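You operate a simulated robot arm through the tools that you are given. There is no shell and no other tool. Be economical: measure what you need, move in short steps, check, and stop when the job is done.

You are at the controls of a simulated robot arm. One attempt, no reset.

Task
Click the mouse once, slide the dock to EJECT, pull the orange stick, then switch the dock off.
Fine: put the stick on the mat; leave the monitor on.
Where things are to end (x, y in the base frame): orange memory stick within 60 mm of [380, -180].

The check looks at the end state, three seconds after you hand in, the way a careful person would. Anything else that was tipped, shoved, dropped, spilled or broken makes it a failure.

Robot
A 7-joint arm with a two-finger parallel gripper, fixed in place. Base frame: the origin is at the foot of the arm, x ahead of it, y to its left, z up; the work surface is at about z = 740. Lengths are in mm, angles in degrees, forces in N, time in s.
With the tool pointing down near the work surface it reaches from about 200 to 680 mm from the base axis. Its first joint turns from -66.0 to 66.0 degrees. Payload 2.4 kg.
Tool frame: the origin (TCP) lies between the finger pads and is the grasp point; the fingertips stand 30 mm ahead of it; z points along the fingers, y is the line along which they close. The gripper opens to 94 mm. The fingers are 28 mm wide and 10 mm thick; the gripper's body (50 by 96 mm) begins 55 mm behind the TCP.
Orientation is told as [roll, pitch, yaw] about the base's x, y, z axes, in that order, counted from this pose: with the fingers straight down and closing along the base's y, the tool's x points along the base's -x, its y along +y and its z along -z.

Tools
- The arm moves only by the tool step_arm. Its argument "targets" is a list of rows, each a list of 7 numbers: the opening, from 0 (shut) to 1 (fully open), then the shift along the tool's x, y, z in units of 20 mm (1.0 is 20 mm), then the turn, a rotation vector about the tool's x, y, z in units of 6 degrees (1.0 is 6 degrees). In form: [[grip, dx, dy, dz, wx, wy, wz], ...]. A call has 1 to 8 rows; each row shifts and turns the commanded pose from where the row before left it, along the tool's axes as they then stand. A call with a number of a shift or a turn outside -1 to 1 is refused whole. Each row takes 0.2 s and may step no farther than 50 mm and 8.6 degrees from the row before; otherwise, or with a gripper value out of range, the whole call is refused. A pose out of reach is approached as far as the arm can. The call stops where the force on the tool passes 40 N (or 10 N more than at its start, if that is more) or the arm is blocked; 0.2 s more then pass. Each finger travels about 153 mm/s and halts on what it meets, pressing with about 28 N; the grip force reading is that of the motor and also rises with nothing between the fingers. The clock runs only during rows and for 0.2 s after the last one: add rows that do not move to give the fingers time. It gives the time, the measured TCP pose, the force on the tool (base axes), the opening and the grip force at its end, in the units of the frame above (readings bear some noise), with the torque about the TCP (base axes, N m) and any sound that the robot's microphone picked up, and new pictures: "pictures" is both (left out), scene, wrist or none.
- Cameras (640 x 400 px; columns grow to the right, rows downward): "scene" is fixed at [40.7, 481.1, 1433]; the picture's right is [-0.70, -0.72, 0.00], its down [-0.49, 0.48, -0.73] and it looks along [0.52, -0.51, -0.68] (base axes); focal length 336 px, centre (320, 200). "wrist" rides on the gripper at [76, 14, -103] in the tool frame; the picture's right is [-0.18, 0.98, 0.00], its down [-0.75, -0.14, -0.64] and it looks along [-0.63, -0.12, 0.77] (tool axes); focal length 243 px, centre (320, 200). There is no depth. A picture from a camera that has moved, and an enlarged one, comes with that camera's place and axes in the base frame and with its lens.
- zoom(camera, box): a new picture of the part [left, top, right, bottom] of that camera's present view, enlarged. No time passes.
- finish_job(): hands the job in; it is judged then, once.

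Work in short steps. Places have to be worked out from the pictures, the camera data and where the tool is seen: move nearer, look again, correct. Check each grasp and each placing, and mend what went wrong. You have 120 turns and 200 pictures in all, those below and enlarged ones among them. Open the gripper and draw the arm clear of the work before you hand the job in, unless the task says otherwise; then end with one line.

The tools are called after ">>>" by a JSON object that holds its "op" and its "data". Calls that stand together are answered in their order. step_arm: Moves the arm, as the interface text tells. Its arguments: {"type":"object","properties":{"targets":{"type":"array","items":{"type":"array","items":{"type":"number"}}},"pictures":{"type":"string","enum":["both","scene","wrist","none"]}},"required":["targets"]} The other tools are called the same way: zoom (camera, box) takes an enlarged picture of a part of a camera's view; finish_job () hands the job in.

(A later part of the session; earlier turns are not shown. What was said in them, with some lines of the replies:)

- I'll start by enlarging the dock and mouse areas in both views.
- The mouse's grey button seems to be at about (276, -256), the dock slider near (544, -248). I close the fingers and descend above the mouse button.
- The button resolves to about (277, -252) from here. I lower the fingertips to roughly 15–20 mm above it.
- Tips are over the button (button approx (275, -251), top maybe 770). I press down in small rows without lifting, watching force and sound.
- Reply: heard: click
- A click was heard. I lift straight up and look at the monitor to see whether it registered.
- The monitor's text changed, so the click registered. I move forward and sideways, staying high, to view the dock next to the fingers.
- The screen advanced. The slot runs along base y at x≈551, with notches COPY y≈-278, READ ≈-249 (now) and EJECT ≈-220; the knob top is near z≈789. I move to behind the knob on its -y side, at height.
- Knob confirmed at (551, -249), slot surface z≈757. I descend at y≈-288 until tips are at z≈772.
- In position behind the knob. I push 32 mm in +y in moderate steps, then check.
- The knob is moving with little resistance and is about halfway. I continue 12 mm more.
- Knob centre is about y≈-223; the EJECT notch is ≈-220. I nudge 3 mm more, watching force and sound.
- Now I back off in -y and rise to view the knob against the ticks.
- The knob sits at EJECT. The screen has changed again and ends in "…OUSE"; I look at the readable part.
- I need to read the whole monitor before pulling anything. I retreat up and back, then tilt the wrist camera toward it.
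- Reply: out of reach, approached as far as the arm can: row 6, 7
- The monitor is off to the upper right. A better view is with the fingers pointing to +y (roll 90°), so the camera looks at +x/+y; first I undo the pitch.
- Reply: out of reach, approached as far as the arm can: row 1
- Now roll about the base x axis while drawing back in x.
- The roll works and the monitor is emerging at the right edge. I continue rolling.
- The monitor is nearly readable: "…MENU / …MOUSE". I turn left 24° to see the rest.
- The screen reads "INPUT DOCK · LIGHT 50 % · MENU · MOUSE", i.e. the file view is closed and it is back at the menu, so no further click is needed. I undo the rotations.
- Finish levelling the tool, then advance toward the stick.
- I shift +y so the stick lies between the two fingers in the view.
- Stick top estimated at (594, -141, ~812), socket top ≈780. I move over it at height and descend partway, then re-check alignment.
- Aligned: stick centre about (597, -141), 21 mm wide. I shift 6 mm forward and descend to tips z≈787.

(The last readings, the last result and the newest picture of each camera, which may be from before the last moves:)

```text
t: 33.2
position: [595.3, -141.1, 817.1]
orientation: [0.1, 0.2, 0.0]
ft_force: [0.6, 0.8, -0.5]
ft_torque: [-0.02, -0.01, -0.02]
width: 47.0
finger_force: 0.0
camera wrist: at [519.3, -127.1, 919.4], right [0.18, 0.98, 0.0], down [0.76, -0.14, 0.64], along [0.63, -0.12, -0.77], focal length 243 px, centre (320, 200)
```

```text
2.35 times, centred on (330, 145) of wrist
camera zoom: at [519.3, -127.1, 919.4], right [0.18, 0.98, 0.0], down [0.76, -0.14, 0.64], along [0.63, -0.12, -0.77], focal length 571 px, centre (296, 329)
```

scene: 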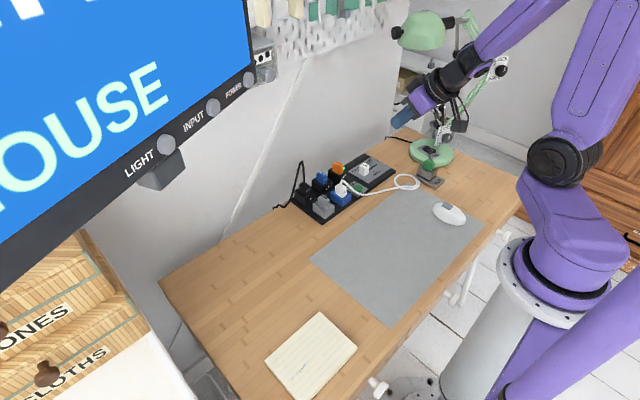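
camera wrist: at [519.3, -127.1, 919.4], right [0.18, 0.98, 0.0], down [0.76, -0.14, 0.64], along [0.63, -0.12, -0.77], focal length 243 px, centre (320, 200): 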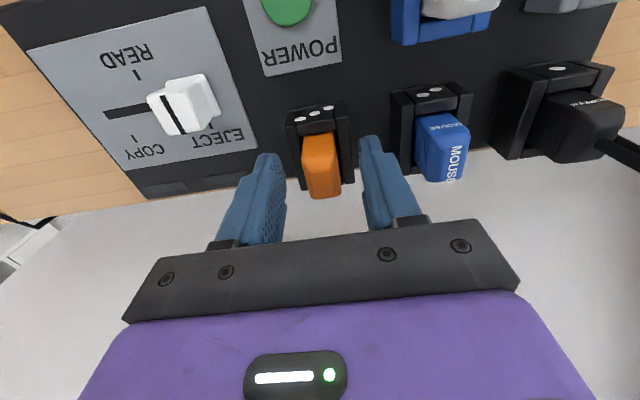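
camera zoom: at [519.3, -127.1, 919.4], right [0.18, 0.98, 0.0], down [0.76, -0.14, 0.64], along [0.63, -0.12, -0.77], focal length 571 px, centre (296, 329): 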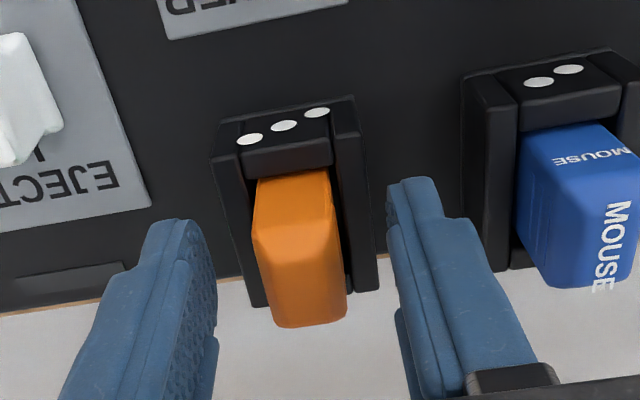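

Stick is well between the pads. I close the gripper.

>>> {"op": "step_arm", "data": {"targets": [[0, 0, 0, 0, 0, 0, 0], [0, 0, 0, 0, 0, 0, 0], [0, 0, 0, 0, 0, 0, 0]], "pictures": "wrist"}}

>>> {"op": "zoom", "data": {"camera": "scene", "box": [290, 110, 390, 200]}}

```text
t: 34.0
position: [595.2, -140.3, 818.4]
orientation: [0.1, 0.3, 0.0]
ft_force: [-0.8, 0.2, -0.3]
ft_torque: [0.04, 0.0, 0.04]
width: 19.0
finger_force: 27.7
camera wrist: at [519.2, -127.1, 919.4], right [0.18, 0.98, 0.0], down [0.76, -0.14, 0.64], along [0.63, -0.12, -0.77], focal length 243 px, centre (320, 200)
```

wrist: 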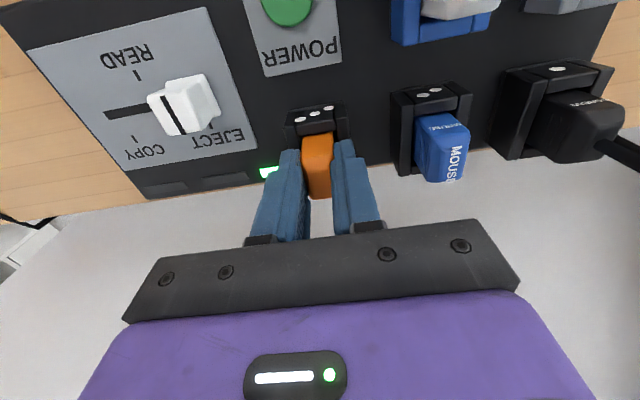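

```text
4.44 times, centred on (340, 155) of scene
camera zoom: at [40.7, 481.1, 1433.0], right [-0.7, -0.72, 0.0], down [-0.49, 0.48, -0.73], along [0.52, -0.51, -0.68], focal length 1493 px, centre (231, 400)
```

zoom: 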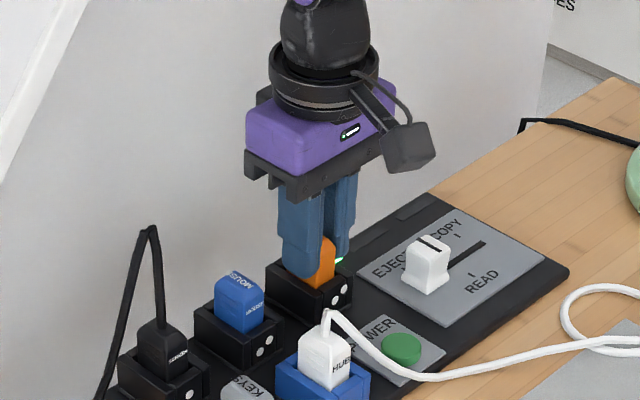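

Gripped at 19 mm width. I pull straight up slowly, watching the force.

>>> {"op": "step_arm", "data": {"targets": [[0, 0, 0, -0.25, 0, 0, 0], [0, 0, 0, -0.25, 0, 0, 0], [0, 0, 0, -0.5, 0, 0, 0], [0, 0, 0, -0.5, 0, 0, 0], [0, 0, 0, -1, 0, 0, 0]], "pictures": "both"}}

```text
t: 35.2
position: [597.0, -140.0, 868.2]
orientation: [0.1, 0.2, 0.2]
ft_force: [-0.1, 0.5, 0.6]
ft_torque: [0.02, 0.02, 0.01]
width: 18.8
finger_force: 27.9
camera wrist: at [520.8, -127.0, 969.6], right [0.18, 0.98, 0.0], down [0.76, -0.14, 0.64], along [0.63, -0.12, -0.77], focal length 243 px, centre (320, 200)
```

scene: 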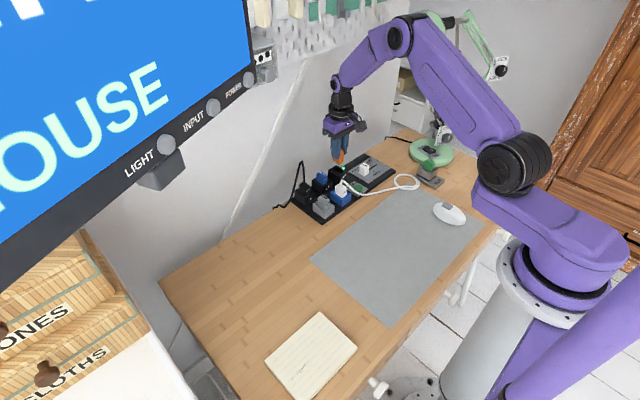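
wrist: 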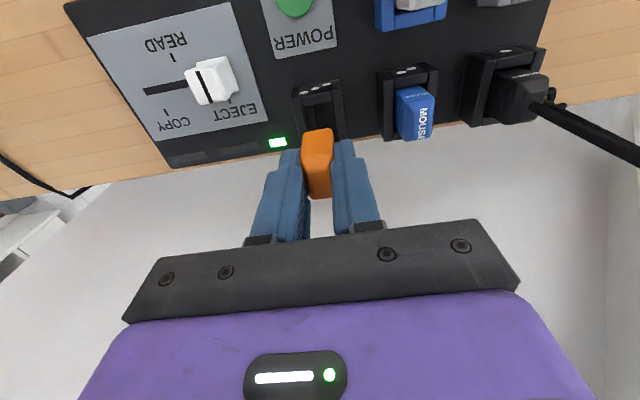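

The stick is out. I lift further and carry it toward the mat at (380, -180).

>>> {"op": "step_arm", "data": {"targets": [[0, 0, 0, -1, 0, 0, 0], [0, 0, 0, -1, 0, 0, 0], [0, 0.8, 0, 0, 0, 0, 0], [0, 1, -0.2, 0, 0, 0, 0], [0, 1, -0.2, 0, 0, 0, 0], [0, 1, -0.2, 0, 0, 0, 0], [0, 1, -0.2, 0, 0, 0, 0], [0, 1, -0.2, 0, 0, 0, 0]], "pictures": "none"}}

>>> {"op": "step_arm", "data": {"targets": [[0, 1, -0.2, 0, 0, 0, 0], [0, 1, -0.2, 0, 0, 0, 0], [0, 1, -0.2, 0, 0, 0, 0], [0, 1, -0.2, 0, 0, 0, 0], [0, 1, -0.2, 0.5, 0, 0, 0], [0, 0, 0, 1, 0, 0, 0]]}}

>>> {"op": "zoom", "data": {"camera": "scene", "box": [340, 100, 500, 240]}}

```text
t: 37.0
position: [479.8, -161.3, 909.0]
orientation: [0.1, 0.3, 0.2]
ft_force: [0.3, -0.8, -0.7]
ft_torque: [-0.02, 0.0, 0.0]
width: 18.8
finger_force: 28.5
```

```text
t: 38.4
position: [380.4, -182.3, 877.4]
orientation: [0.2, 0.2, 0.2]
ft_force: [-1.0, -0.3, -0.2]
ft_torque: [0.05, -0.02, -0.01]
width: 18.7
finger_force: 27.8
camera wrist: at [304.3, -168.6, 979.2], right [0.18, 0.98, 0.0], down [0.76, -0.14, 0.64], along [0.63, -0.12, -0.77], focal length 243 px, centre (320, 200)
```

scene: 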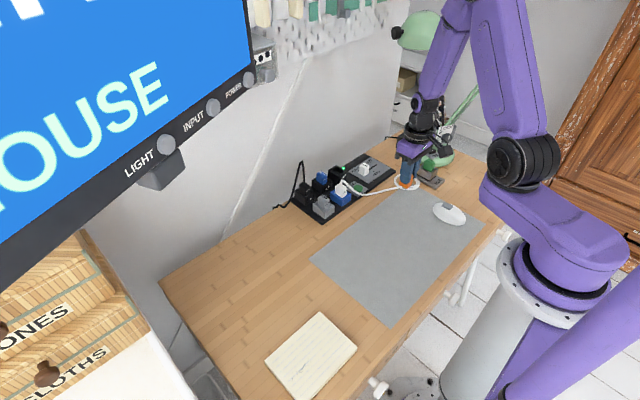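
wrist: 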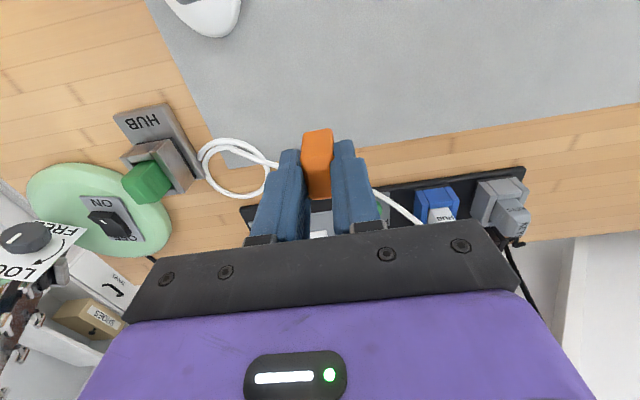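

```text
2.86 times, centred on (420, 170) of scene
camera zoom: at [40.7, 481.1, 1433.0], right [-0.7, -0.72, 0.0], down [-0.49, 0.48, -0.73], along [0.52, -0.51, -0.68], focal length 960 px, centre (34, 286)
```

zoom: 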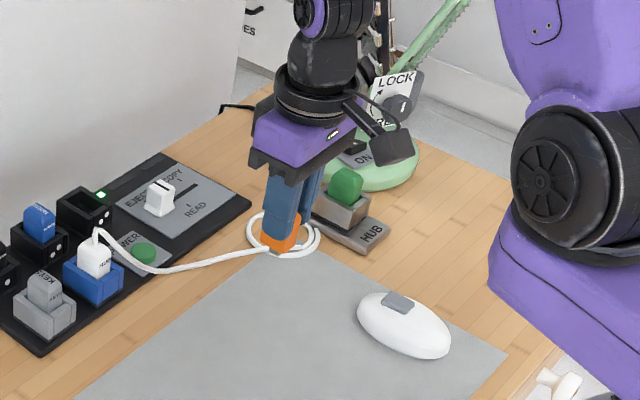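

The stick's end protrudes a little below the tips. I descend to near the mat, then feel for contact.

>>> {"op": "step_arm", "data": {"targets": [[0, 0, 0, 1, 0, 0, 0], [0, 0, 0, 1, 0, 0, 0], [0, 0, 0, 1, 0, 0, 0], [0, 0, 0, 0.5, 0, 0, 0]], "pictures": "none"}}

>>> {"op": "zoom", "data": {"camera": "scene", "box": [370, 140, 450, 220]}}

```text
t: 39.4
position: [379.5, -181.0, 805.6]
orientation: [0.1, 0.4, 0.2]
ft_force: [-0.4, 0.1, -1.0]
ft_torque: [0.03, -0.01, 0.0]
width: 19.0
finger_force: 28.4
```

```text
5.00 times, centred on (410, 180) of scene
camera zoom: at [40.7, 481.1, 1433.0], right [-0.7, -0.72, 0.0], down [-0.49, 0.48, -0.73], along [0.52, -0.51, -0.68], focal length 1680 px, centre (-130, 300)
```

zoom: 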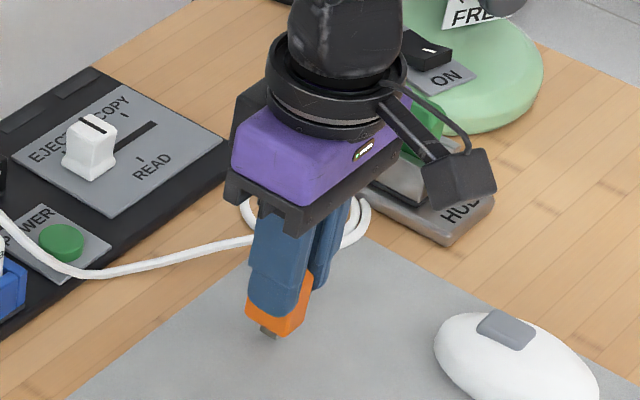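

The connector end is about 15 mm above the mat. I lower gently to contact.

>>> {"op": "step_arm", "data": {"targets": [[0, 0, 0, 0.3, 0, 0, 0], [0, 0, 0, 0.15, 0, 0, 0], [0, 0, 0, 0.1, 0, 0, 0]], "pictures": "none"}}

>>> {"op": "zoom", "data": {"camera": "scene", "box": [370, 140, 450, 220]}}

```text
t: 40.2
position: [380.2, -183.1, 797.9]
orientation: [0.1, 0.1, 0.3]
ft_force: [1.1, 1.9, 28.4]
ft_torque: [0.11, -0.08, 0.02]
width: 19.1
finger_force: 28.1
```

```text
5.00 times, centred on (410, 180) of scene
camera zoom: at [40.3, 481.3, 1432.9], right [-0.7, -0.72, 0.0], down [-0.49, 0.48, -0.73], along [0.52, -0.51, -0.68], focal length 1680 px, centre (-130, 300)
```

zoom: 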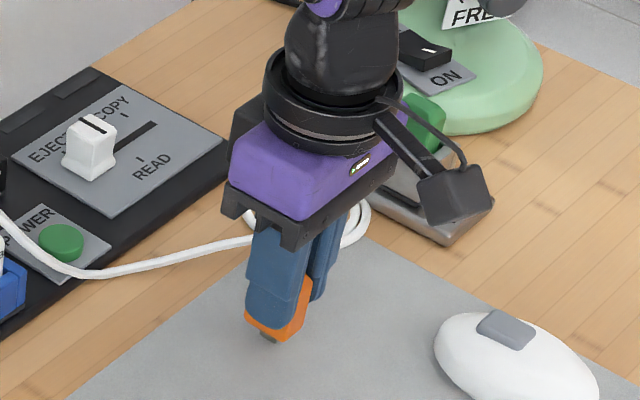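

Contact with the mat (28 N). I ease up 2 mm to unload, then open slowly.

>>> {"op": "step_arm", "data": {"targets": [[0, 0, 0, -0.12, 0, 0, 0], [0.25, 0, 0, 0, 0, 0, 0], [0.4, 0, 0, 0, 0, 0, 0], [0.7, 0, 0, 0, 0, 0, 0], [1, 0, 0, 0, 0, 0, 0]], "pictures": "wrist"}}

>>> {"op": "zoom", "data": {"camera": "scene", "box": [370, 140, 450, 220]}}

```text
t: 41.4
position: [379.5, -181.3, 799.7]
orientation: [0.1, 0.3, 0.1]
ft_force: [-0.3, 0.8, 0.5]
ft_torque: [0.01, -0.02, 0.0]
width: 93.8
finger_force: 0.0
camera wrist: at [303.4, -167.7, 901.4], right [0.18, 0.98, 0.0], down [0.76, -0.14, 0.64], along [0.63, -0.12, -0.77], focal length 243 px, centre (320, 200)
```

wrist: 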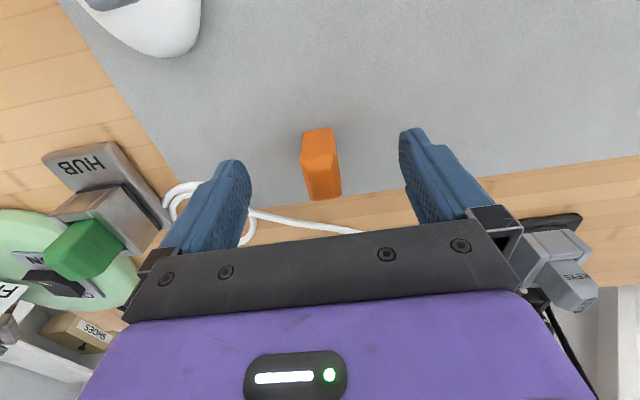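

```text
5.00 times, centred on (410, 180) of scene
camera zoom: at [40.7, 481.1, 1433.0], right [-0.7, -0.72, 0.0], down [-0.49, 0.48, -0.73], along [0.52, -0.51, -0.68], focal length 1680 px, centre (-130, 300)
```

zoom: 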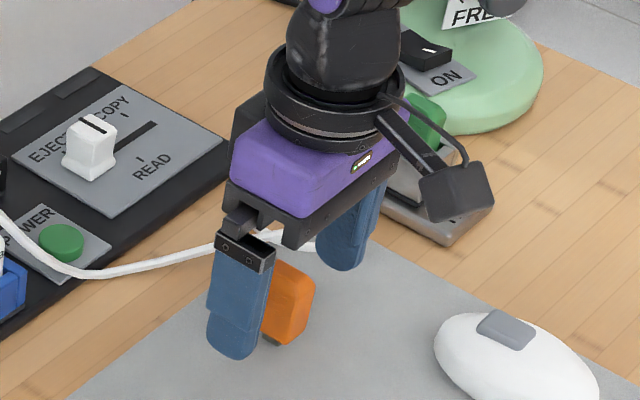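

The stick stands on the mat at about (380, -181). I lift straight up, then close the fingers and head to the dock's POWER button at about (511, -144).

>>> {"op": "step_arm", "data": {"targets": [[1, 0, 0, -1, 0, 0, 0], [1, 0, 0, -1, 0, 0, 0], [1, 0, 0, -1, 0, 0, 0], [1, 0, 0, -1, 0, 0, 0], [1, 0, 0, -1, 0, 0, 0], [0, 0, 0, 0, 0, 0, 0], [0, 0, 0, 0, 0, 0, 0]], "pictures": "none"}}

>>> {"op": "step_arm", "data": {"targets": [[0, -1, 0.25, 0, 0, 0, 0], [0, -1, 0.25, 0, 0, 0, 0], [0, -1, 0.25, 0, 0, 0, 0], [0, -1, 0.25, 0, 0, 0, 0], [0, -1, 0.25, 0, 0, 0, 0], [0, -1, 0.25, 0, 0, 0, 0]], "pictures": "both"}}

>>> {"op": "zoom", "data": {"camera": "wrist", "box": [200, 0, 440, 170]}}

>>> {"op": "zoom", "data": {"camera": "scene", "box": [290, 130, 430, 230]}}

```text
t: 43.0
position: [381.1, -183.2, 900.0]
orientation: [0.1, 0.2, 0.0]
ft_force: [-0.4, 0.7, -0.7]
ft_torque: [-0.02, 0.01, 0.01]
width: 0.0
finger_force: 28.0
```

```text
t: 44.4
position: [500.3, -150.9, 899.0]
orientation: [0.1, 0.3, 0.1]
ft_force: [-0.1, -0.3, 0.1]
ft_torque: [-0.02, 0.04, 0.01]
width: 0.0
finger_force: 28.2
camera wrist: at [424.6, -137.6, 1000.7], right [0.18, 0.98, 0.0], down [0.76, -0.14, 0.64], along [0.63, -0.12, -0.77], focal length 243 px, centre (320, 200)
```

scene: 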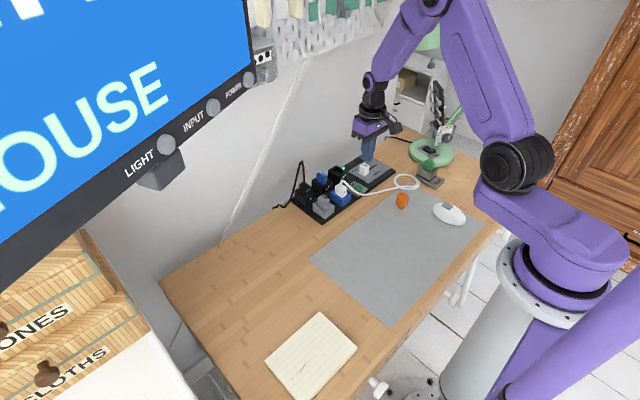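
wrist: 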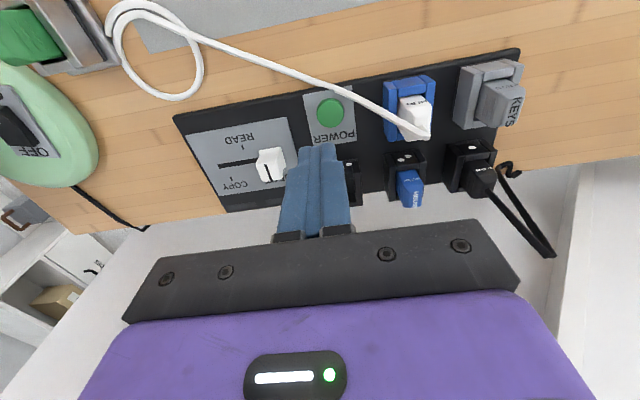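

```text
2.35 times, centred on (320, 85) of wrist
camera zoom: at [424.6, -137.6, 1000.7], right [0.18, 0.98, 0.0], down [0.76, -0.14, 0.64], along [0.63, -0.12, -0.77], focal length 571 px, centre (320, 471)
```

zoom: 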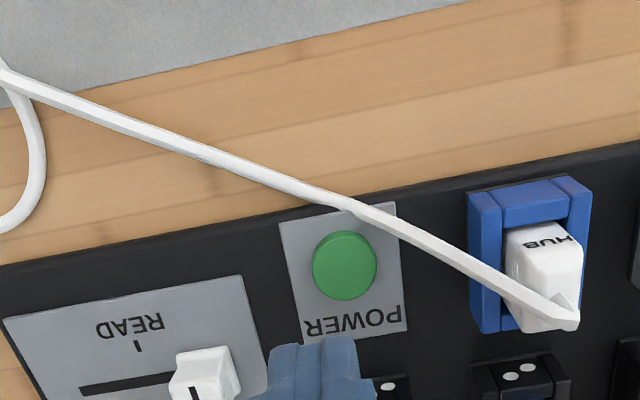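

```text
4.00 times, centred on (360, 180) of scene
camera zoom: at [40.7, 481.1, 1433.0], right [-0.7, -0.72, 0.0], down [-0.49, 0.48, -0.73], along [0.52, -0.51, -0.68], focal length 1344 px, centre (160, 280)
```

zoom: 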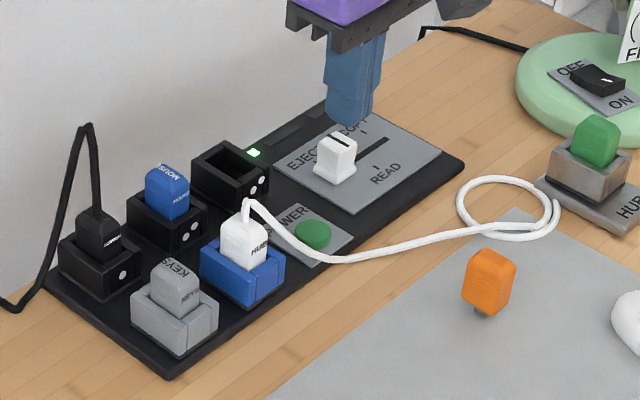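

Button at about (510, -144); the white cable passes at x≈488 there, so I press slightly rearward at x≈515. Descend to ~15 mm above.

>>> {"op": "step_arm", "data": {"targets": [[0, -0.75, 0.3, 0, 0, 0, 0], [0, 0, 0, 1, 0, 0, 0], [0, 0, 0, 1, 0, 0, 0], [0, 0, 0, 1, 0, 0, 0], [0, 0, 0, 1, 0, 0, 0], [0, 0, 0, 0.2, 0, 0, 0]], "pictures": "wrist"}}

>>> {"op": "zoom", "data": {"camera": "scene", "box": [310, 140, 400, 220]}}

```text
t: 45.8
position: [516.7, -145.9, 814.1]
orientation: [0.1, 0.1, 0.2]
ft_force: [1.0, -0.6, -0.6]
ft_torque: [0.05, 0.01, 0.01]
width: 0.1
finger_force: 28.0
camera wrist: at [439.3, -131.6, 915.6], right [0.18, 0.98, 0.0], down [0.76, -0.14, 0.64], along [0.63, -0.12, -0.77], focal length 243 px, centre (320, 200)
```

wrist: 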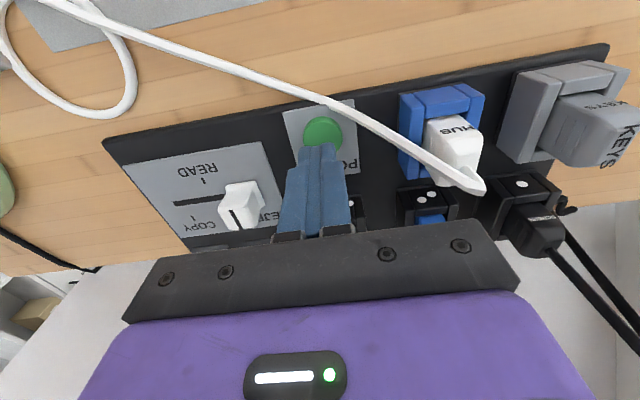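

```text
5.00 times, centred on (355, 180) of scene
camera zoom: at [40.7, 481.1, 1433.0], right [-0.7, -0.72, 0.0], down [-0.49, 0.48, -0.73], along [0.52, -0.51, -0.68], focal length 1680 px, centre (145, 300)
```

zoom: 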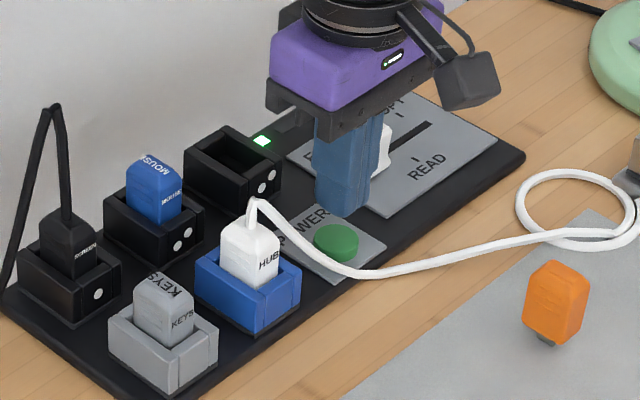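

Good alignment; I nudge 3 mm toward the button centre and press in small rows, stopping at the click.

>>> {"op": "step_arm", "data": {"targets": [[0, 0.15, 0.1, 0.3, 0, 0, 0], [0, 0, 0, 0.25, 0, 0, 0], [0, 0, 0, 0.2, 0, 0, 0]], "pictures": "wrist"}}

```text
t: 46.6
position: [511.1, -142.7, 800.5]
orientation: [0.1, 0.2, 0.2]
ft_force: [-0.1, -0.6, -0.4]
ft_torque: [-0.03, 0.0, -0.03]
width: 0.0
finger_force: 28.4
camera wrist: at [436.0, -128.9, 901.7], right [0.18, 0.98, 0.0], down [0.76, -0.14, 0.64], along [0.63, -0.12, -0.77], focal length 243 px, centre (320, 200)
```

wrist: 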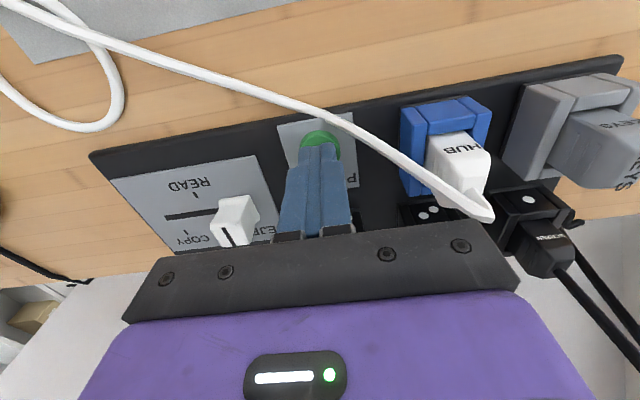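

No contact yet at tips z≈770. I continue down 2 mm at a time.

>>> {"op": "step_arm", "data": {"targets": [[0, 0, 0, 0.12, 0, 0, 0], [0, 0, 0, 0.12, 0, 0, 0], [0, 0, 0, 0.12, 0, 0, 0]], "pictures": "wrist"}}

```text
t: 47.4
position: [512.1, -143.9, 792.7]
orientation: [0.1, 0.3, 0.1]
ft_force: [-0.4, -0.5, -0.4]
ft_torque: [-0.01, 0.04, -0.01]
width: 0.0
finger_force: 27.7
camera wrist: at [435.6, -129.4, 894.7], right [0.18, 0.98, 0.0], down [0.76, -0.14, 0.64], along [0.63, -0.12, -0.77], focal length 243 px, centre (320, 200)
```

wrist: 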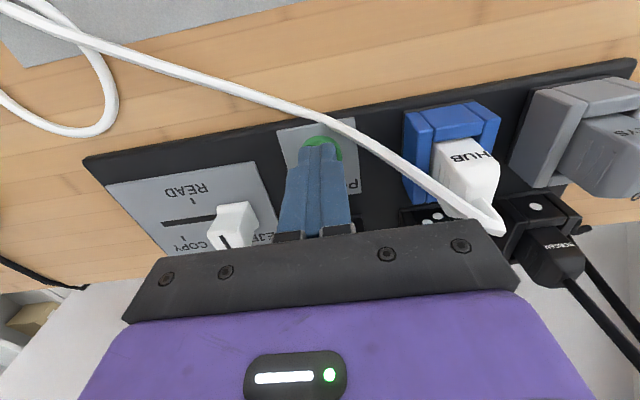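

Still free at tips z≈763; continue slowly.

>>> {"op": "step_arm", "data": {"targets": [[0, 0, 0, 0.12, 0, 0, 0], [0, 0, 0, 0.12, 0, 0, 0]], "pictures": "none"}}

>>> {"op": "zoom", "data": {"camera": "scene", "box": [310, 140, 400, 220]}}

```text
t: 48.0
position: [512.7, -143.6, 788.5]
orientation: [0.1, 0.2, 0.1]
ft_force: [-2.1, 0.1, 2.7]
ft_torque: [0.01, 0.0, 0.01]
width: 0.0
finger_force: 28.0
heard: click
```

```text
5.00 times, centred on (355, 180) of scene
camera zoom: at [40.6, 481.1, 1433.0], right [-0.7, -0.72, 0.0], down [-0.49, 0.48, -0.73], along [0.52, -0.51, -0.68], focal length 1680 px, centre (145, 300)
```

zoom: 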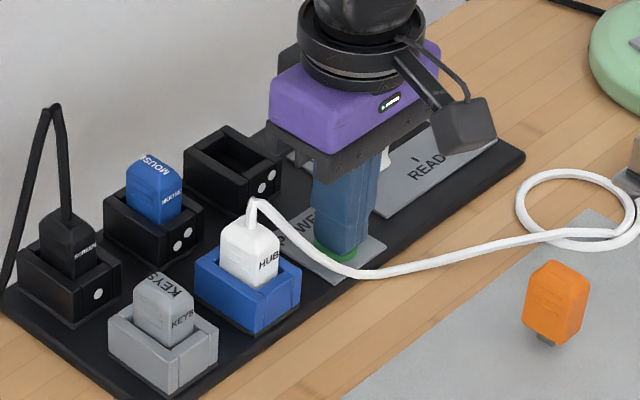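

A click was heard and the dock LED is off. I lift straight up and draw back clear of the dock.

>>> {"op": "step_arm", "data": {"targets": [[0, 0, 0, -0.5, 0, 0, 0], [0, 0, 0, -1, 0, 0, 0], [0, 0, 0, -1, 0, 0, 0], [0, 0, 0, -1, 0, 0, 0], [0, 0, 0, -1, 0, 0, 0], [0, 0, 0, -1, 0, 0, 0], [0, 0, 0, -1, 0, 0, 0], [0, 0, 0, -1, 0, 0, 0]], "pictures": "none"}}

>>> {"op": "step_arm", "data": {"targets": [[0.5, 1, -0.7, -0.6, 0, 0, 0], [1, 1, -0.7, -0.6, 0, 0, 0], [1, 1, -0.7, -0.6, 0, 0, 0], [1, 1, -0.7, -0.6, 0, 0, 0], [1, 1, -0.7, -0.6, 0, 0, 0], [1, 1, -0.7, -0.6, 0, 0, 0]]}}

>>> {"op": "zoom", "data": {"camera": "scene", "box": [270, 130, 480, 240]}}

```text
t: 49.8
position: [514.0, -142.4, 938.9]
orientation: [0.1, 0.4, 0.3]
ft_force: [0.4, 0.6, 0.6]
ft_torque: [0.0, 0.02, -0.02]
width: 0.0
finger_force: 27.6
```

```text
t: 51.2
position: [391.3, -228.8, 1009.6]
orientation: [0.1, 0.3, 0.2]
ft_force: [0.1, -0.6, -0.3]
ft_torque: [-0.01, -0.03, 0.0]
width: 94.1
finger_force: 0.1
camera wrist: at [316.0, -215.1, 1111.6], right [0.18, 0.98, 0.0], down [0.76, -0.14, 0.64], along [0.63, -0.12, -0.77], focal length 243 px, centre (320, 200)
```

scene: 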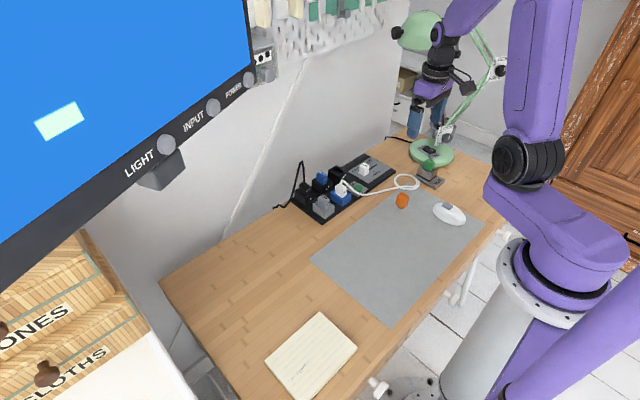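
wrist: 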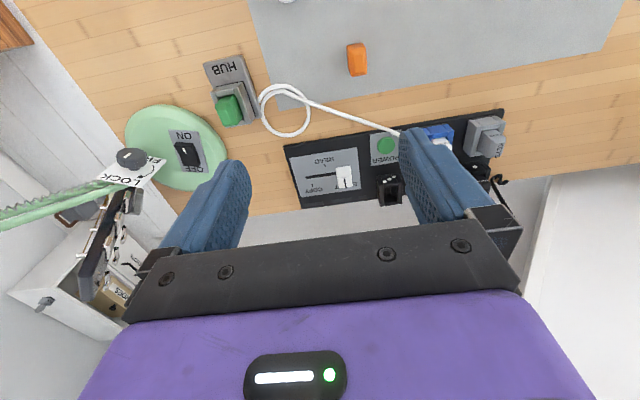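

```text
3.05 times, centred on (375, 185) of scene
camera zoom: at [40.7, 481.1, 1433.0], right [-0.7, -0.72, 0.0], down [-0.49, 0.48, -0.73], along [0.52, -0.51, -0.68], focal length 1024 px, centre (152, 246)
```

zoom: 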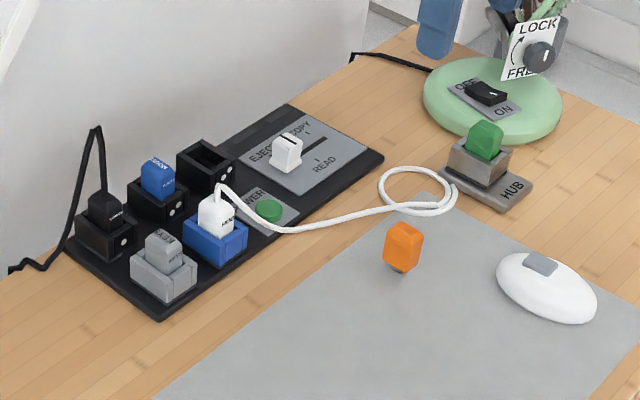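

The dock LED is out, its slider is at EJECT and the monitor is still lit. The stick stands on the mat at the target, nothing else has moved, and the arm is clear with the gripper open. I hand in.

>>> {"op": "finish_job", "data": {}}

```text
The job is handed in.
```

I clicked the mouse once, slid the dock to EJECT, pulled the orange stick and stood it on the mat at about (380, -181), then switched the dock off and left the monitor on.
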